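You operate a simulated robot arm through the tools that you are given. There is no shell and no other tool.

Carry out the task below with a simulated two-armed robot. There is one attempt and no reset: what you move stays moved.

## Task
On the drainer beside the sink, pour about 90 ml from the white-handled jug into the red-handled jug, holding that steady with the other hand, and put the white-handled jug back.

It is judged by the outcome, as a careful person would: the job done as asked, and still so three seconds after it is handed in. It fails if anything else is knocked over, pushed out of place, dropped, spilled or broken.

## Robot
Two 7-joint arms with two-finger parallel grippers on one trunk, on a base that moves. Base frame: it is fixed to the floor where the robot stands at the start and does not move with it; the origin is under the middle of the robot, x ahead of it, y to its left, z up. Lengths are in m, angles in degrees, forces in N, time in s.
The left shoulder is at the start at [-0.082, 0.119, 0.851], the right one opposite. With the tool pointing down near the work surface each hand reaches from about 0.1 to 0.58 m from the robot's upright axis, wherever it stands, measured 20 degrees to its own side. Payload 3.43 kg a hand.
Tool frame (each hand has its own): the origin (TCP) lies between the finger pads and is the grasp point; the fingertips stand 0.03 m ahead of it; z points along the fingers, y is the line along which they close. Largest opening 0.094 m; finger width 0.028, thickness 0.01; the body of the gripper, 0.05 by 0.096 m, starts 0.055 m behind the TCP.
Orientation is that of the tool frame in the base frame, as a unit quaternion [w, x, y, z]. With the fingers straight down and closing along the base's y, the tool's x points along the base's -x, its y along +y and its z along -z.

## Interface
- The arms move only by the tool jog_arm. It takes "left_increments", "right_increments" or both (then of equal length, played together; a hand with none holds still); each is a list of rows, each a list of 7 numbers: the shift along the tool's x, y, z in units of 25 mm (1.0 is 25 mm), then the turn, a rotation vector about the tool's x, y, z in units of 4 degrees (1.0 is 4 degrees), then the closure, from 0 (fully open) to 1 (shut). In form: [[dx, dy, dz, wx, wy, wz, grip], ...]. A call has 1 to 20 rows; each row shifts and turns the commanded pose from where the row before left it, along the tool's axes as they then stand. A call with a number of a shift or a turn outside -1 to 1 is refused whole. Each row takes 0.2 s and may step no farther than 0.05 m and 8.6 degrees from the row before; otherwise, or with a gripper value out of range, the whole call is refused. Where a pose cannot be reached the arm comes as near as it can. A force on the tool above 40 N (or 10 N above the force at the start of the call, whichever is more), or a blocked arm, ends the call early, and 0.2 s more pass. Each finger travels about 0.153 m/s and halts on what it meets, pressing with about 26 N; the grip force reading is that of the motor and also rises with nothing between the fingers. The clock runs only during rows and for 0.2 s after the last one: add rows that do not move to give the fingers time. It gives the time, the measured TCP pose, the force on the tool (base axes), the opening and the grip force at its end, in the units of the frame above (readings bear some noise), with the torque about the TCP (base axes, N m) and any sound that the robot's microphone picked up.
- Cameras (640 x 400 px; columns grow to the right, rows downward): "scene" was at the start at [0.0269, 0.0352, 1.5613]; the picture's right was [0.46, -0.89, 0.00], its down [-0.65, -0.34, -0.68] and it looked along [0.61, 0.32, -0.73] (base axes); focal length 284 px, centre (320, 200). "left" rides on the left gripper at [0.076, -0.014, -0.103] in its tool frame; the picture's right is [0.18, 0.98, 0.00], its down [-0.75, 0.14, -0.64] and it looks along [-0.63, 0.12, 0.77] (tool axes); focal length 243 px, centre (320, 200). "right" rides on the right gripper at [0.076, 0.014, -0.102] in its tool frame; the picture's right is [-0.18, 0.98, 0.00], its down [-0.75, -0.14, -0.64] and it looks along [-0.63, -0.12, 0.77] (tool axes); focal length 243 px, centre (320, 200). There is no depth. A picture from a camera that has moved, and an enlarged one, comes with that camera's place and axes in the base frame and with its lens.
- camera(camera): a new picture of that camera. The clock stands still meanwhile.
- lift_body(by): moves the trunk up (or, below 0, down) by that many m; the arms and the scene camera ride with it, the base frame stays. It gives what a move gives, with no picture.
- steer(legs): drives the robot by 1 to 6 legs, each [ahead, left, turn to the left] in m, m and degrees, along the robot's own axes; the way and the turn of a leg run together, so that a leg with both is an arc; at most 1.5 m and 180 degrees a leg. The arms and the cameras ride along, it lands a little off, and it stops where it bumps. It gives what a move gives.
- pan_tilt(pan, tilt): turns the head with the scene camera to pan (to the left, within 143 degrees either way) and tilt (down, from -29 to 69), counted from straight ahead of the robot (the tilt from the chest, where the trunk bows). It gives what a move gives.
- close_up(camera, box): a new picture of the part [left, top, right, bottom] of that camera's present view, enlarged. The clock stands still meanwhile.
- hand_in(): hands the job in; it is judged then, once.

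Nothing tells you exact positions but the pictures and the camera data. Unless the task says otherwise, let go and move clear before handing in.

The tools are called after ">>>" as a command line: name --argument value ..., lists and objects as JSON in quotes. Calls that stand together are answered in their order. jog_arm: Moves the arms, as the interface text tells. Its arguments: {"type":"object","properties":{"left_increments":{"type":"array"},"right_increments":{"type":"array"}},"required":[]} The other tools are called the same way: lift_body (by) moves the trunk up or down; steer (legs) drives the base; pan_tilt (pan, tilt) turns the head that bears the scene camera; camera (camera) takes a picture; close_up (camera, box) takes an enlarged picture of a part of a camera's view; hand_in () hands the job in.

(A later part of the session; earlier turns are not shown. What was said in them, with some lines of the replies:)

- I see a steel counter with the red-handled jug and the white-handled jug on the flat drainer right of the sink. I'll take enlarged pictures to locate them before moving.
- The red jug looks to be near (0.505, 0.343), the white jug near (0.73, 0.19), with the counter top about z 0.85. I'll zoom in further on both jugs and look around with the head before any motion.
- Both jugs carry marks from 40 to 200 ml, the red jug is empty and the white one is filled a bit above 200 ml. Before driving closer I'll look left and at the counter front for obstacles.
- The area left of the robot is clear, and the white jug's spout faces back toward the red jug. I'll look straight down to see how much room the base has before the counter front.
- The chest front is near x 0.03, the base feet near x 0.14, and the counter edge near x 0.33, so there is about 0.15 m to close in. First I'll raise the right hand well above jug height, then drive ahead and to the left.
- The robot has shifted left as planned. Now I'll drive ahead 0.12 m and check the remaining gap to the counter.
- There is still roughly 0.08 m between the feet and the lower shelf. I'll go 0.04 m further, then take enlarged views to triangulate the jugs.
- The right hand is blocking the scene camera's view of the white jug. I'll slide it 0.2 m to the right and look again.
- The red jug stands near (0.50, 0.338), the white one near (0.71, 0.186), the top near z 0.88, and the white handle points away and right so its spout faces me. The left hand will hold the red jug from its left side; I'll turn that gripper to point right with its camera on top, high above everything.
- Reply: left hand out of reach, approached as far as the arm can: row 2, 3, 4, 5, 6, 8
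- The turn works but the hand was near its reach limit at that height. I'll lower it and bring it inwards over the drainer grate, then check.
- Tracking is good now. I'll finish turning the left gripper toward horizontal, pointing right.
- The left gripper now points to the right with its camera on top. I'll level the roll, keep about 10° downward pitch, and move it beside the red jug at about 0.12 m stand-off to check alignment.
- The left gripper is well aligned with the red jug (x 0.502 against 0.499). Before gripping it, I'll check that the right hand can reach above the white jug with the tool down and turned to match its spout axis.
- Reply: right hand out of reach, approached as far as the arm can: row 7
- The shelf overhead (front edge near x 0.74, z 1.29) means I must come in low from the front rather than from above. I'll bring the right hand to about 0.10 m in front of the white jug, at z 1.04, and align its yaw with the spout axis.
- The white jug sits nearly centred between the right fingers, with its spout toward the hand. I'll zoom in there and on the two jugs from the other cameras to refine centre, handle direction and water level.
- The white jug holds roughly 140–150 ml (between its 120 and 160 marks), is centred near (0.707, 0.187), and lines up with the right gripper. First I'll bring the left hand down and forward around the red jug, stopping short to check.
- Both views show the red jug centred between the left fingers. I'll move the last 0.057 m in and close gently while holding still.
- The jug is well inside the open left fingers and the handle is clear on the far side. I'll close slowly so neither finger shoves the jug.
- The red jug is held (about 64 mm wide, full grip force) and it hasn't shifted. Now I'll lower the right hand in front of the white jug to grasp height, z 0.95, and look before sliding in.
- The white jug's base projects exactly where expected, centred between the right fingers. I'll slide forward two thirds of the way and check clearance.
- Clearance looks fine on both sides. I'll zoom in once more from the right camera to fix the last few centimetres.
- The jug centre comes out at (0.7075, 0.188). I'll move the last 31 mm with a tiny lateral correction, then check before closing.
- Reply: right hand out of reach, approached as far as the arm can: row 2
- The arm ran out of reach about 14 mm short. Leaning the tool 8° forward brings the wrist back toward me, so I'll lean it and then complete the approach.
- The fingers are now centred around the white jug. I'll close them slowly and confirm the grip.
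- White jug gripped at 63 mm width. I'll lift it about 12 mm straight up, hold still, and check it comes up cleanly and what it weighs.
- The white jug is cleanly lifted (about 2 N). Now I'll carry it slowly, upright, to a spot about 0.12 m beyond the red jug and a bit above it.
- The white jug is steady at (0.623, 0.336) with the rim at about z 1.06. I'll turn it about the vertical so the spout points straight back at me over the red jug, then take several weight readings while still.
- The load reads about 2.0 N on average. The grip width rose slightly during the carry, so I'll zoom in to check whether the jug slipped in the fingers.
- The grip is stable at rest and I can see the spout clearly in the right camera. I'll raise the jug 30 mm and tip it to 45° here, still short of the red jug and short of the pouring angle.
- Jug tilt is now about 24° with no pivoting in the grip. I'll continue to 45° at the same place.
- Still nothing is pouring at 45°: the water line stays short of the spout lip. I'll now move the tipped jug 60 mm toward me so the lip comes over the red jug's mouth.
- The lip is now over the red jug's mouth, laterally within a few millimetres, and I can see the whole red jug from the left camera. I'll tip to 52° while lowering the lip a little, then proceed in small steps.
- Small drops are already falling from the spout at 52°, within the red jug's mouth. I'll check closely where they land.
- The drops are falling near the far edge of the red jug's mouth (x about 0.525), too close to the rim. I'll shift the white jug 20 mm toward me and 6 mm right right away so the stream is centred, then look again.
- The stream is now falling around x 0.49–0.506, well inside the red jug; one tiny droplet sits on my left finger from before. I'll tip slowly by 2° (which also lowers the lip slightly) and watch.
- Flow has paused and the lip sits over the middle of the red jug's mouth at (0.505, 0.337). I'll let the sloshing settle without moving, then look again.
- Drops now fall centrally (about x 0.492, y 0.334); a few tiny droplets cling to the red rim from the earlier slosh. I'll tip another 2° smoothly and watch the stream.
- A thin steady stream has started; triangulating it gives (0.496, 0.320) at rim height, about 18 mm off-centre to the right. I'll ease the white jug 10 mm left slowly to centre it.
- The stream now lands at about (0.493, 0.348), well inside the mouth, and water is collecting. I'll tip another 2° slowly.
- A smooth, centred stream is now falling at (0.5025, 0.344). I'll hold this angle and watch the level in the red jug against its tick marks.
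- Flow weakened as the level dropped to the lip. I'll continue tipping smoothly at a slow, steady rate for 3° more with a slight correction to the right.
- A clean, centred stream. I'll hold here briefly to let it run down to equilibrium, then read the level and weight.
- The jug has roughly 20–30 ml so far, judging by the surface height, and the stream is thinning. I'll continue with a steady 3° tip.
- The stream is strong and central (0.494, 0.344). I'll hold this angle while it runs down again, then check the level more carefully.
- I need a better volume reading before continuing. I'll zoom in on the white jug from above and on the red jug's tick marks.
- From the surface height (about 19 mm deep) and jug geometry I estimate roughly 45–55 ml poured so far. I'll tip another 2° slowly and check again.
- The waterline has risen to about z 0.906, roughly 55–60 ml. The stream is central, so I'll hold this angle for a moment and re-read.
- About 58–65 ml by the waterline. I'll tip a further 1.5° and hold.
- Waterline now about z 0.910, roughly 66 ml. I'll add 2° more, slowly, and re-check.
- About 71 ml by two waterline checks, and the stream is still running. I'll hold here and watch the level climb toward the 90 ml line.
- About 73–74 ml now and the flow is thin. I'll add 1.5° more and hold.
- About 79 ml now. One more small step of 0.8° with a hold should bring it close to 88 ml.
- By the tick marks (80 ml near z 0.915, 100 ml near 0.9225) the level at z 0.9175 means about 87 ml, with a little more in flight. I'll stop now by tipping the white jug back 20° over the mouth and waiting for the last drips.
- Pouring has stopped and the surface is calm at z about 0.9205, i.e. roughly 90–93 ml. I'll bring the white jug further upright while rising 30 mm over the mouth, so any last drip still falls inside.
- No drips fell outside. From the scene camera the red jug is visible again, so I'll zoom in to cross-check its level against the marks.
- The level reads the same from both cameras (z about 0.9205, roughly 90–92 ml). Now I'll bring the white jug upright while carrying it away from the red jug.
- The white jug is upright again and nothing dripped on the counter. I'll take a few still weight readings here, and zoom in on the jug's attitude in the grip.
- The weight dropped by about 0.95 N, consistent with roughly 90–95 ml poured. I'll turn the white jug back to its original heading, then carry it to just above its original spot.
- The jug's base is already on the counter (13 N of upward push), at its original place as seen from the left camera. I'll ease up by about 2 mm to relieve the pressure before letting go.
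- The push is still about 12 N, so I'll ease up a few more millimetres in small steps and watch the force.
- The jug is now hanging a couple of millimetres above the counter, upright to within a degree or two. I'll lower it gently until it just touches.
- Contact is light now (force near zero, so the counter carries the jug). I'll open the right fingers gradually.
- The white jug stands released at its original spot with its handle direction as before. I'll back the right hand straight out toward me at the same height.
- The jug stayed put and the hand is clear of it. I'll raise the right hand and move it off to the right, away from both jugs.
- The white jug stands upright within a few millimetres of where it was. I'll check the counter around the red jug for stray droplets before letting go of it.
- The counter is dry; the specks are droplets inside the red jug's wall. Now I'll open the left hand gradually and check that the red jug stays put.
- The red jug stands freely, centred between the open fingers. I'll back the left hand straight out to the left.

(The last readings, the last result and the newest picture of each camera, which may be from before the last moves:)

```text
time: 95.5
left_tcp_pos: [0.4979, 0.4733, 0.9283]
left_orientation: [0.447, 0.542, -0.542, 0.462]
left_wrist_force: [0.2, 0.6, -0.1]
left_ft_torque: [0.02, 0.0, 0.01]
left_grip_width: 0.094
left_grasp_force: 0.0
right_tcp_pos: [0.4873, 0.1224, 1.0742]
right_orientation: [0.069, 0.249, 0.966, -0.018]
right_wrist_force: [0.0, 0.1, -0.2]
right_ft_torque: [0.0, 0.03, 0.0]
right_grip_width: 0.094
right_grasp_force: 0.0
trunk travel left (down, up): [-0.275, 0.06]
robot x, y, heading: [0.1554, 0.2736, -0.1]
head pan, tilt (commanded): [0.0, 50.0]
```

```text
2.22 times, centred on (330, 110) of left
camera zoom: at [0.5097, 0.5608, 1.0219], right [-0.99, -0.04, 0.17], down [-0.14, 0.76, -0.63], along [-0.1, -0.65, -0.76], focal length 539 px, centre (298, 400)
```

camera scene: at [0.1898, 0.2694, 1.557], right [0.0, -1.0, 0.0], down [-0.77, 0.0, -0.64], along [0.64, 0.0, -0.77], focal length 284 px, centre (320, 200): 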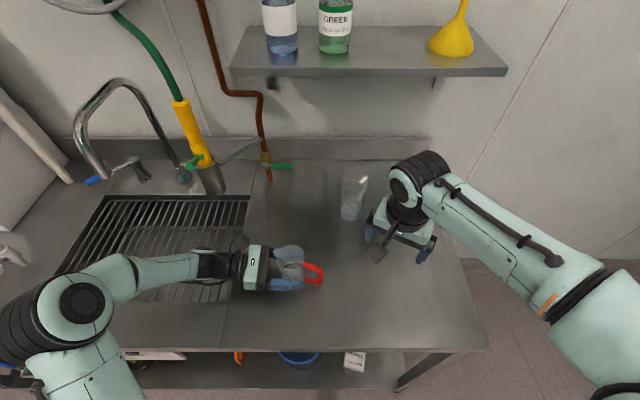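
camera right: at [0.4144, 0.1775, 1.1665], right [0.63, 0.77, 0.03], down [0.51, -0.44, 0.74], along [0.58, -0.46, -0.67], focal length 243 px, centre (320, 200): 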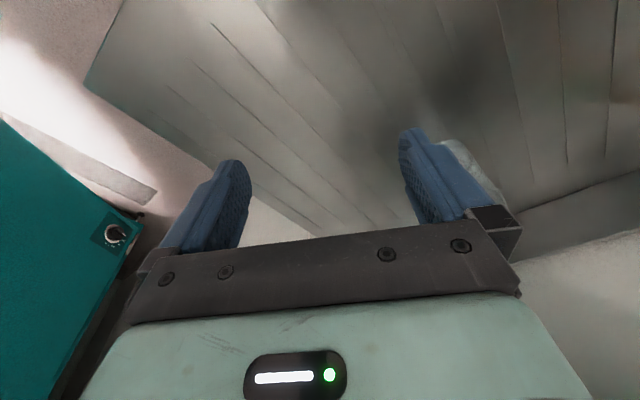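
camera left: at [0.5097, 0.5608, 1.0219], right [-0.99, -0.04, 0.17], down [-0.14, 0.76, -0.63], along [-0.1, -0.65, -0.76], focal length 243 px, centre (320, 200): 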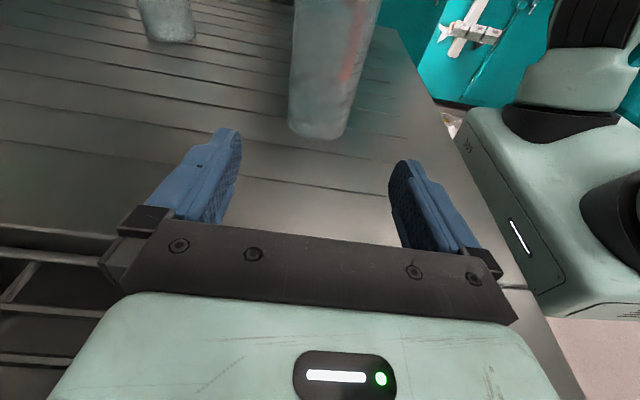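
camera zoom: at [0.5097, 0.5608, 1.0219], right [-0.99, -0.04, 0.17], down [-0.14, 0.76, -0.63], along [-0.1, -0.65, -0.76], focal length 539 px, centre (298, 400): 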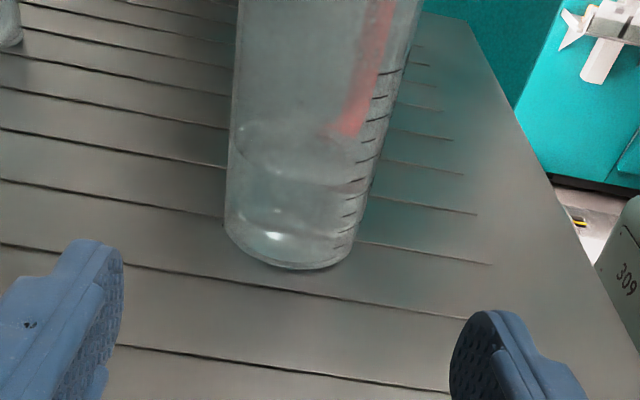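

From this angle the red jug's level can be read against its ticks. I'll zoom in on that, and on a faint mark on the counter right of the jug.

>>> close_up --camera "left" --box '[280, 40, 360, 145]'

>>> close_up --camera "scene" --box '[320, 265, 360, 295]'

>>> close_up --camera "scene" --box '[275, 250, 315, 295]'

```text
3.81 times, centred on (320, 92) of left
camera zoom: at [0.5097, 0.5608, 1.0219], right [-0.99, -0.04, 0.17], down [-0.14, 0.76, -0.63], along [-0.1, -0.65, -0.76], focal length 924 px, centre (320, 610)
```

zoom: 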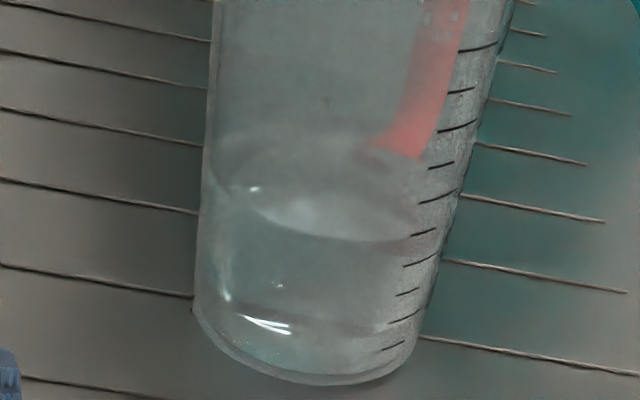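

```text
13.33 times, centred on (340, 280) of scene
camera zoom: at [0.1903, 0.2702, 1.557], right [0.0, -1.0, 0.0], down [-0.77, 0.0, -0.64], along [0.64, 0.0, -0.77], focal length 3789 px, centre (53, -867)
```

zoom: 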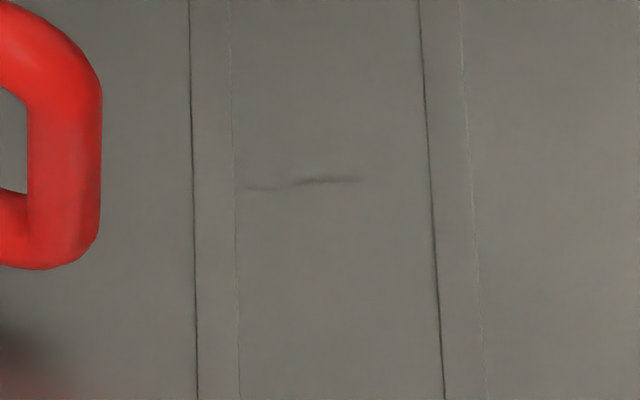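

```text
8.89 times, centred on (295, 272) of scene
camera zoom: at [0.1903, 0.2702, 1.557], right [0.0, -1.0, 0.0], down [-0.77, 0.0, -0.64], along [0.64, 0.0, -0.77], focal length 2526 px, centre (542, -444)
```

zoom: 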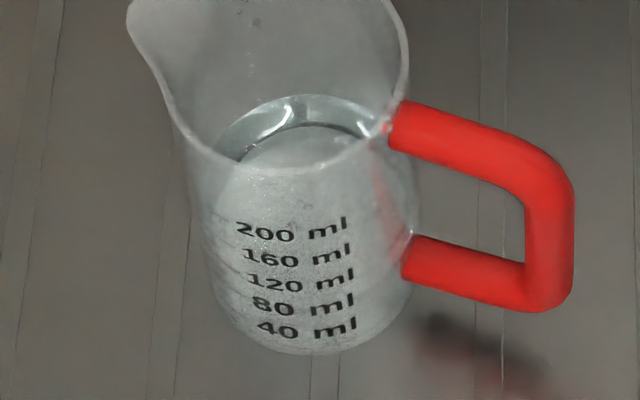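

Reading the ticks from the bottom (short 20, long 40, …), the waterline looks to be close to the 100 ml tick, slightly below. I'll enlarge more to judge it.

>>> close_up --camera "left" --box '[315, 80, 360, 115]'

>>> close_up --camera "left" --box '[285, 70, 360, 140]'

```text
11.43 times, centred on (338, 98) of left
camera zoom: at [0.5097, 0.5608, 1.0219], right [-0.99, -0.04, 0.17], down [-0.14, 0.76, -0.63], along [-0.1, -0.65, -0.76], focal length 2773 px, centre (120, 1371)
```

zoom: 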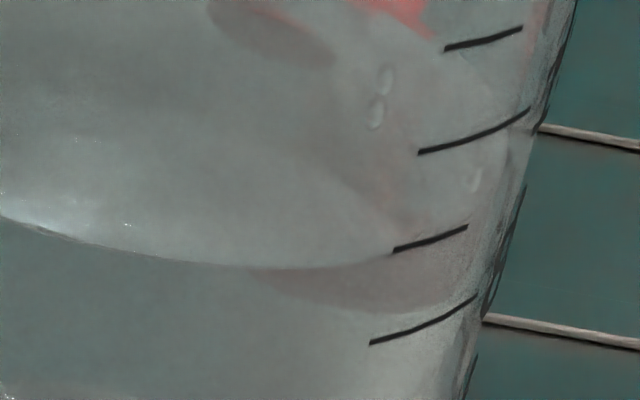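

```text
5.71 times, centred on (322, 105) of left
camera zoom: at [0.5097, 0.5608, 1.0219], right [-0.99, -0.04, 0.17], down [-0.14, 0.76, -0.63], along [-0.1, -0.65, -0.76], focal length 1386 px, centre (306, 743)
```

zoom: 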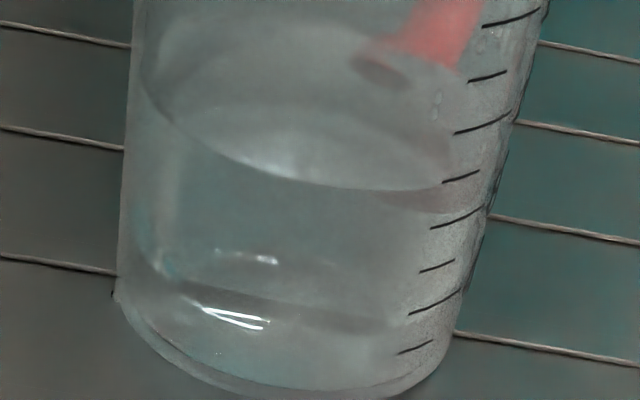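

By the marks the red jug now holds about 95–97 ml, reasonably "about 90 ml", and pouring any back would risk a spill, so I'll leave it. I'll move both hands further clear and make a final check.

>>> jog_arm --left_increments '[[0.4, 0, -0.3, 0, 0, 0, 0], [0.72, 0, -0.53, 0, 0, 0, 0], [0.72, 0, -0.53, 0, 0, 0, 0], [0.72, 0, -0.53, 0, 0, 0, 0], [0.72, 0, -0.53, 0, 0, 0, 0], [0, 0, 0, 0, 0, 0, 0]]' --right_increments '[[-0.07, 0, -0.5, 0, 0, 0, 0], [-0.1, -0.4, -0.7, 0, 0, 0, 0], [-0.1, -0.4, -0.7, 0, 0, 0, 0], [-0.1, -0.4, -0.7, 0, 0, 0, 0], [-0.07, -0.4, -0.5, 0, 0, 0, 0], [0, 0, 0, 0, 0, 0, 0]]'

>>> camera --camera "scene"

>>> close_up --camera "scene" --box '[230, 150, 430, 320]'

>>> close_up --camera "left" --box '[100, 0, 420, 200]'

```text
time: 96.9
left_tcp_pos: [0.4963, 0.5177, 1.0202]
left_orientation: [-0.449, -0.54, 0.542, -0.461]
left_wrist_force: [0.9, -0.6, -0.2]
left_ft_torque: [-0.03, 0.0, -0.01]
left_grip_width: 0.094
left_grasp_force: 0.1
right_tcp_pos: [0.4672, 0.0873, 1.1539]
right_orientation: [0.068, 0.249, 0.966, -0.017]
right_wrist_force: [0.3, 0.1, 0.2]
right_ft_torque: [0.01, 0.0, -0.04]
right_grip_width: 0.0941
right_grasp_force: 0.0
trunk travel left (down, up): [-0.275, 0.06]
robot x, y, heading: [0.1582, 0.2705, 0.3]
head pan, tilt (commanded): [0.0, 50.0]
```

```text
taken
camera scene: at [0.1905, 0.27, 1.557], right [0.0, -1.0, 0.0], down [-0.77, 0.0, -0.64], along [0.64, 0.0, -0.77], focal length 284 px, centre (320, 200)
```

scene: 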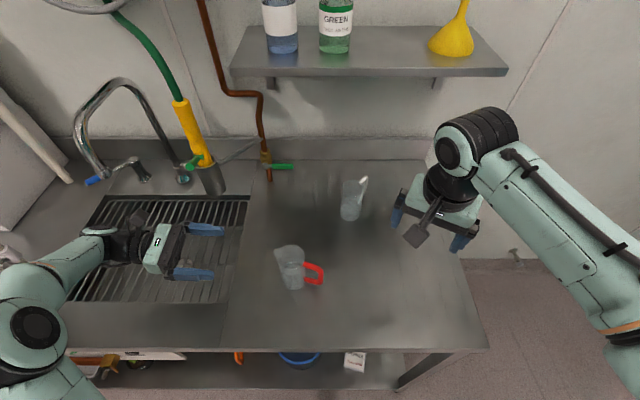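

```text
2.35 times, centred on (330, 235) of scene
camera zoom: at [0.1905, 0.27, 1.557], right [0.0, -1.0, 0.0], down [-0.77, 0.0, -0.64], along [0.64, 0.0, -0.77], focal length 669 px, centre (296, 118)
```

zoom: 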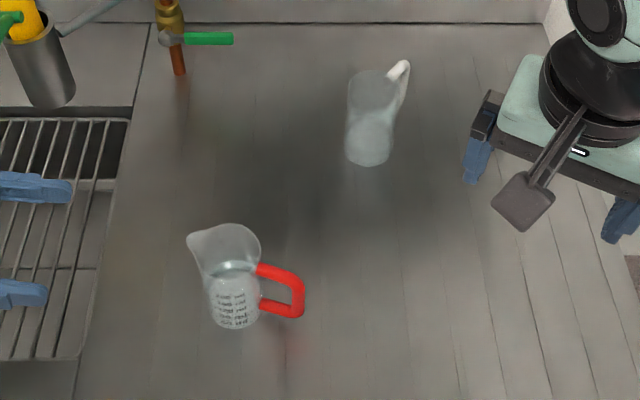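

```text
2.00 times, centred on (260, 100) of left
camera zoom: at [0.5082, 0.6057, 1.1141], right [-0.99, -0.04, 0.17], down [-0.14, 0.76, -0.63], along [-0.1, -0.65, -0.76], focal length 485 px, centre (440, 400)
```

zoom: 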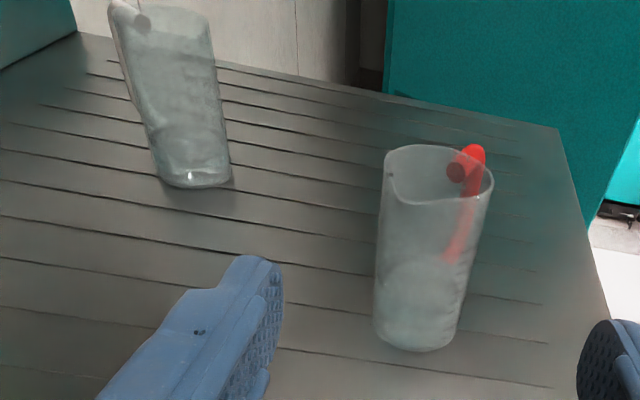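

Both jugs stand upright, the counter is dry and nothing else has moved. One last zoom on both jugs to confirm the levels before handing in.

>>> close_up --camera "left" --box '[150, 0, 220, 100]'

>>> close_up --camera "left" --box '[280, 70, 350, 180]'

```text
4.00 times, centred on (185, 50) of left
camera zoom: at [0.5082, 0.6057, 1.1141], right [-0.99, -0.04, 0.17], down [-0.14, 0.76, -0.63], along [-0.1, -0.65, -0.76], focal length 970 px, centre (860, 800)
```

zoom: 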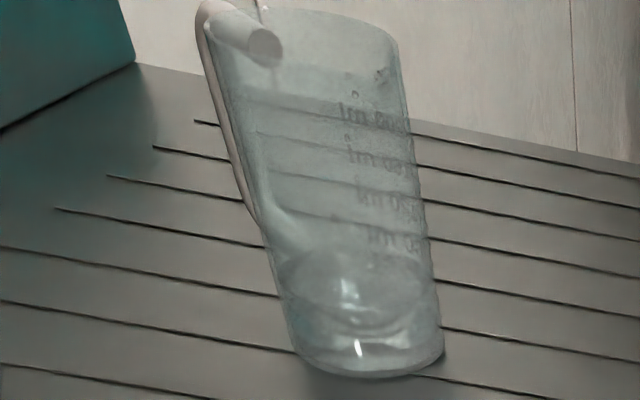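

```text
3.64 times, centred on (315, 125) of left
camera zoom: at [0.5082, 0.6057, 1.1141], right [-0.99, -0.04, 0.17], down [-0.14, 0.76, -0.63], along [-0.1, -0.65, -0.76], focal length 882 px, centre (338, 473)
```

zoom: 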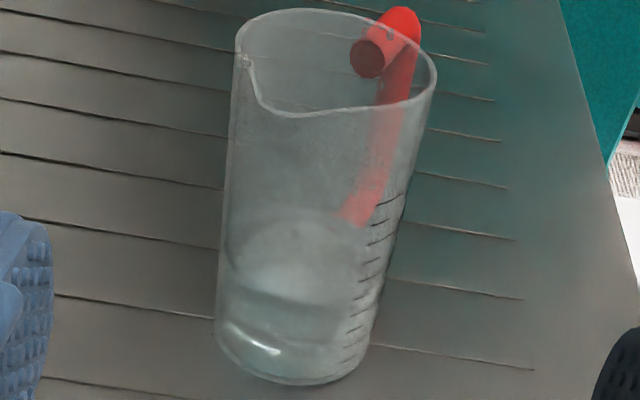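

I poured roughly 90–97 ml from the white-handled jug into the red-handled one, judging by the red jug's marks, and I'm handing in now. The left hand held the red jug still throughout.

The white jug is back within a few millimetres of where it was, though its handle sits slightly turned, by about 10–15°. Both jugs are upright and released, and my hands are clear. I see no water on the counter; a few tiny droplets cling to the red jug's rim, and one is on my left finger.

>>> hand_in

```text
The job is handed in.
```

The job is handed in. I poured close to 90 ml from the white-handled jug into the red-handled one. By the red jug's marks it reads nearer 95–97 ml, a little over what you asked for. I left the extra in, because pouring some back risked a spill.

- **Red jug:** the left hand held it steady for the whole pour, then let go. It stands upright in its place.
- **White jug:** it is back within a few millimetres of where it stood and upright, but its handle is turned by roughly 10–15°.
- **Surroundings:** I saw no water on the counter, and nothing else looked moved. A few tiny droplets cling to the red jug's rim, and one landed on the left gripper's finger.
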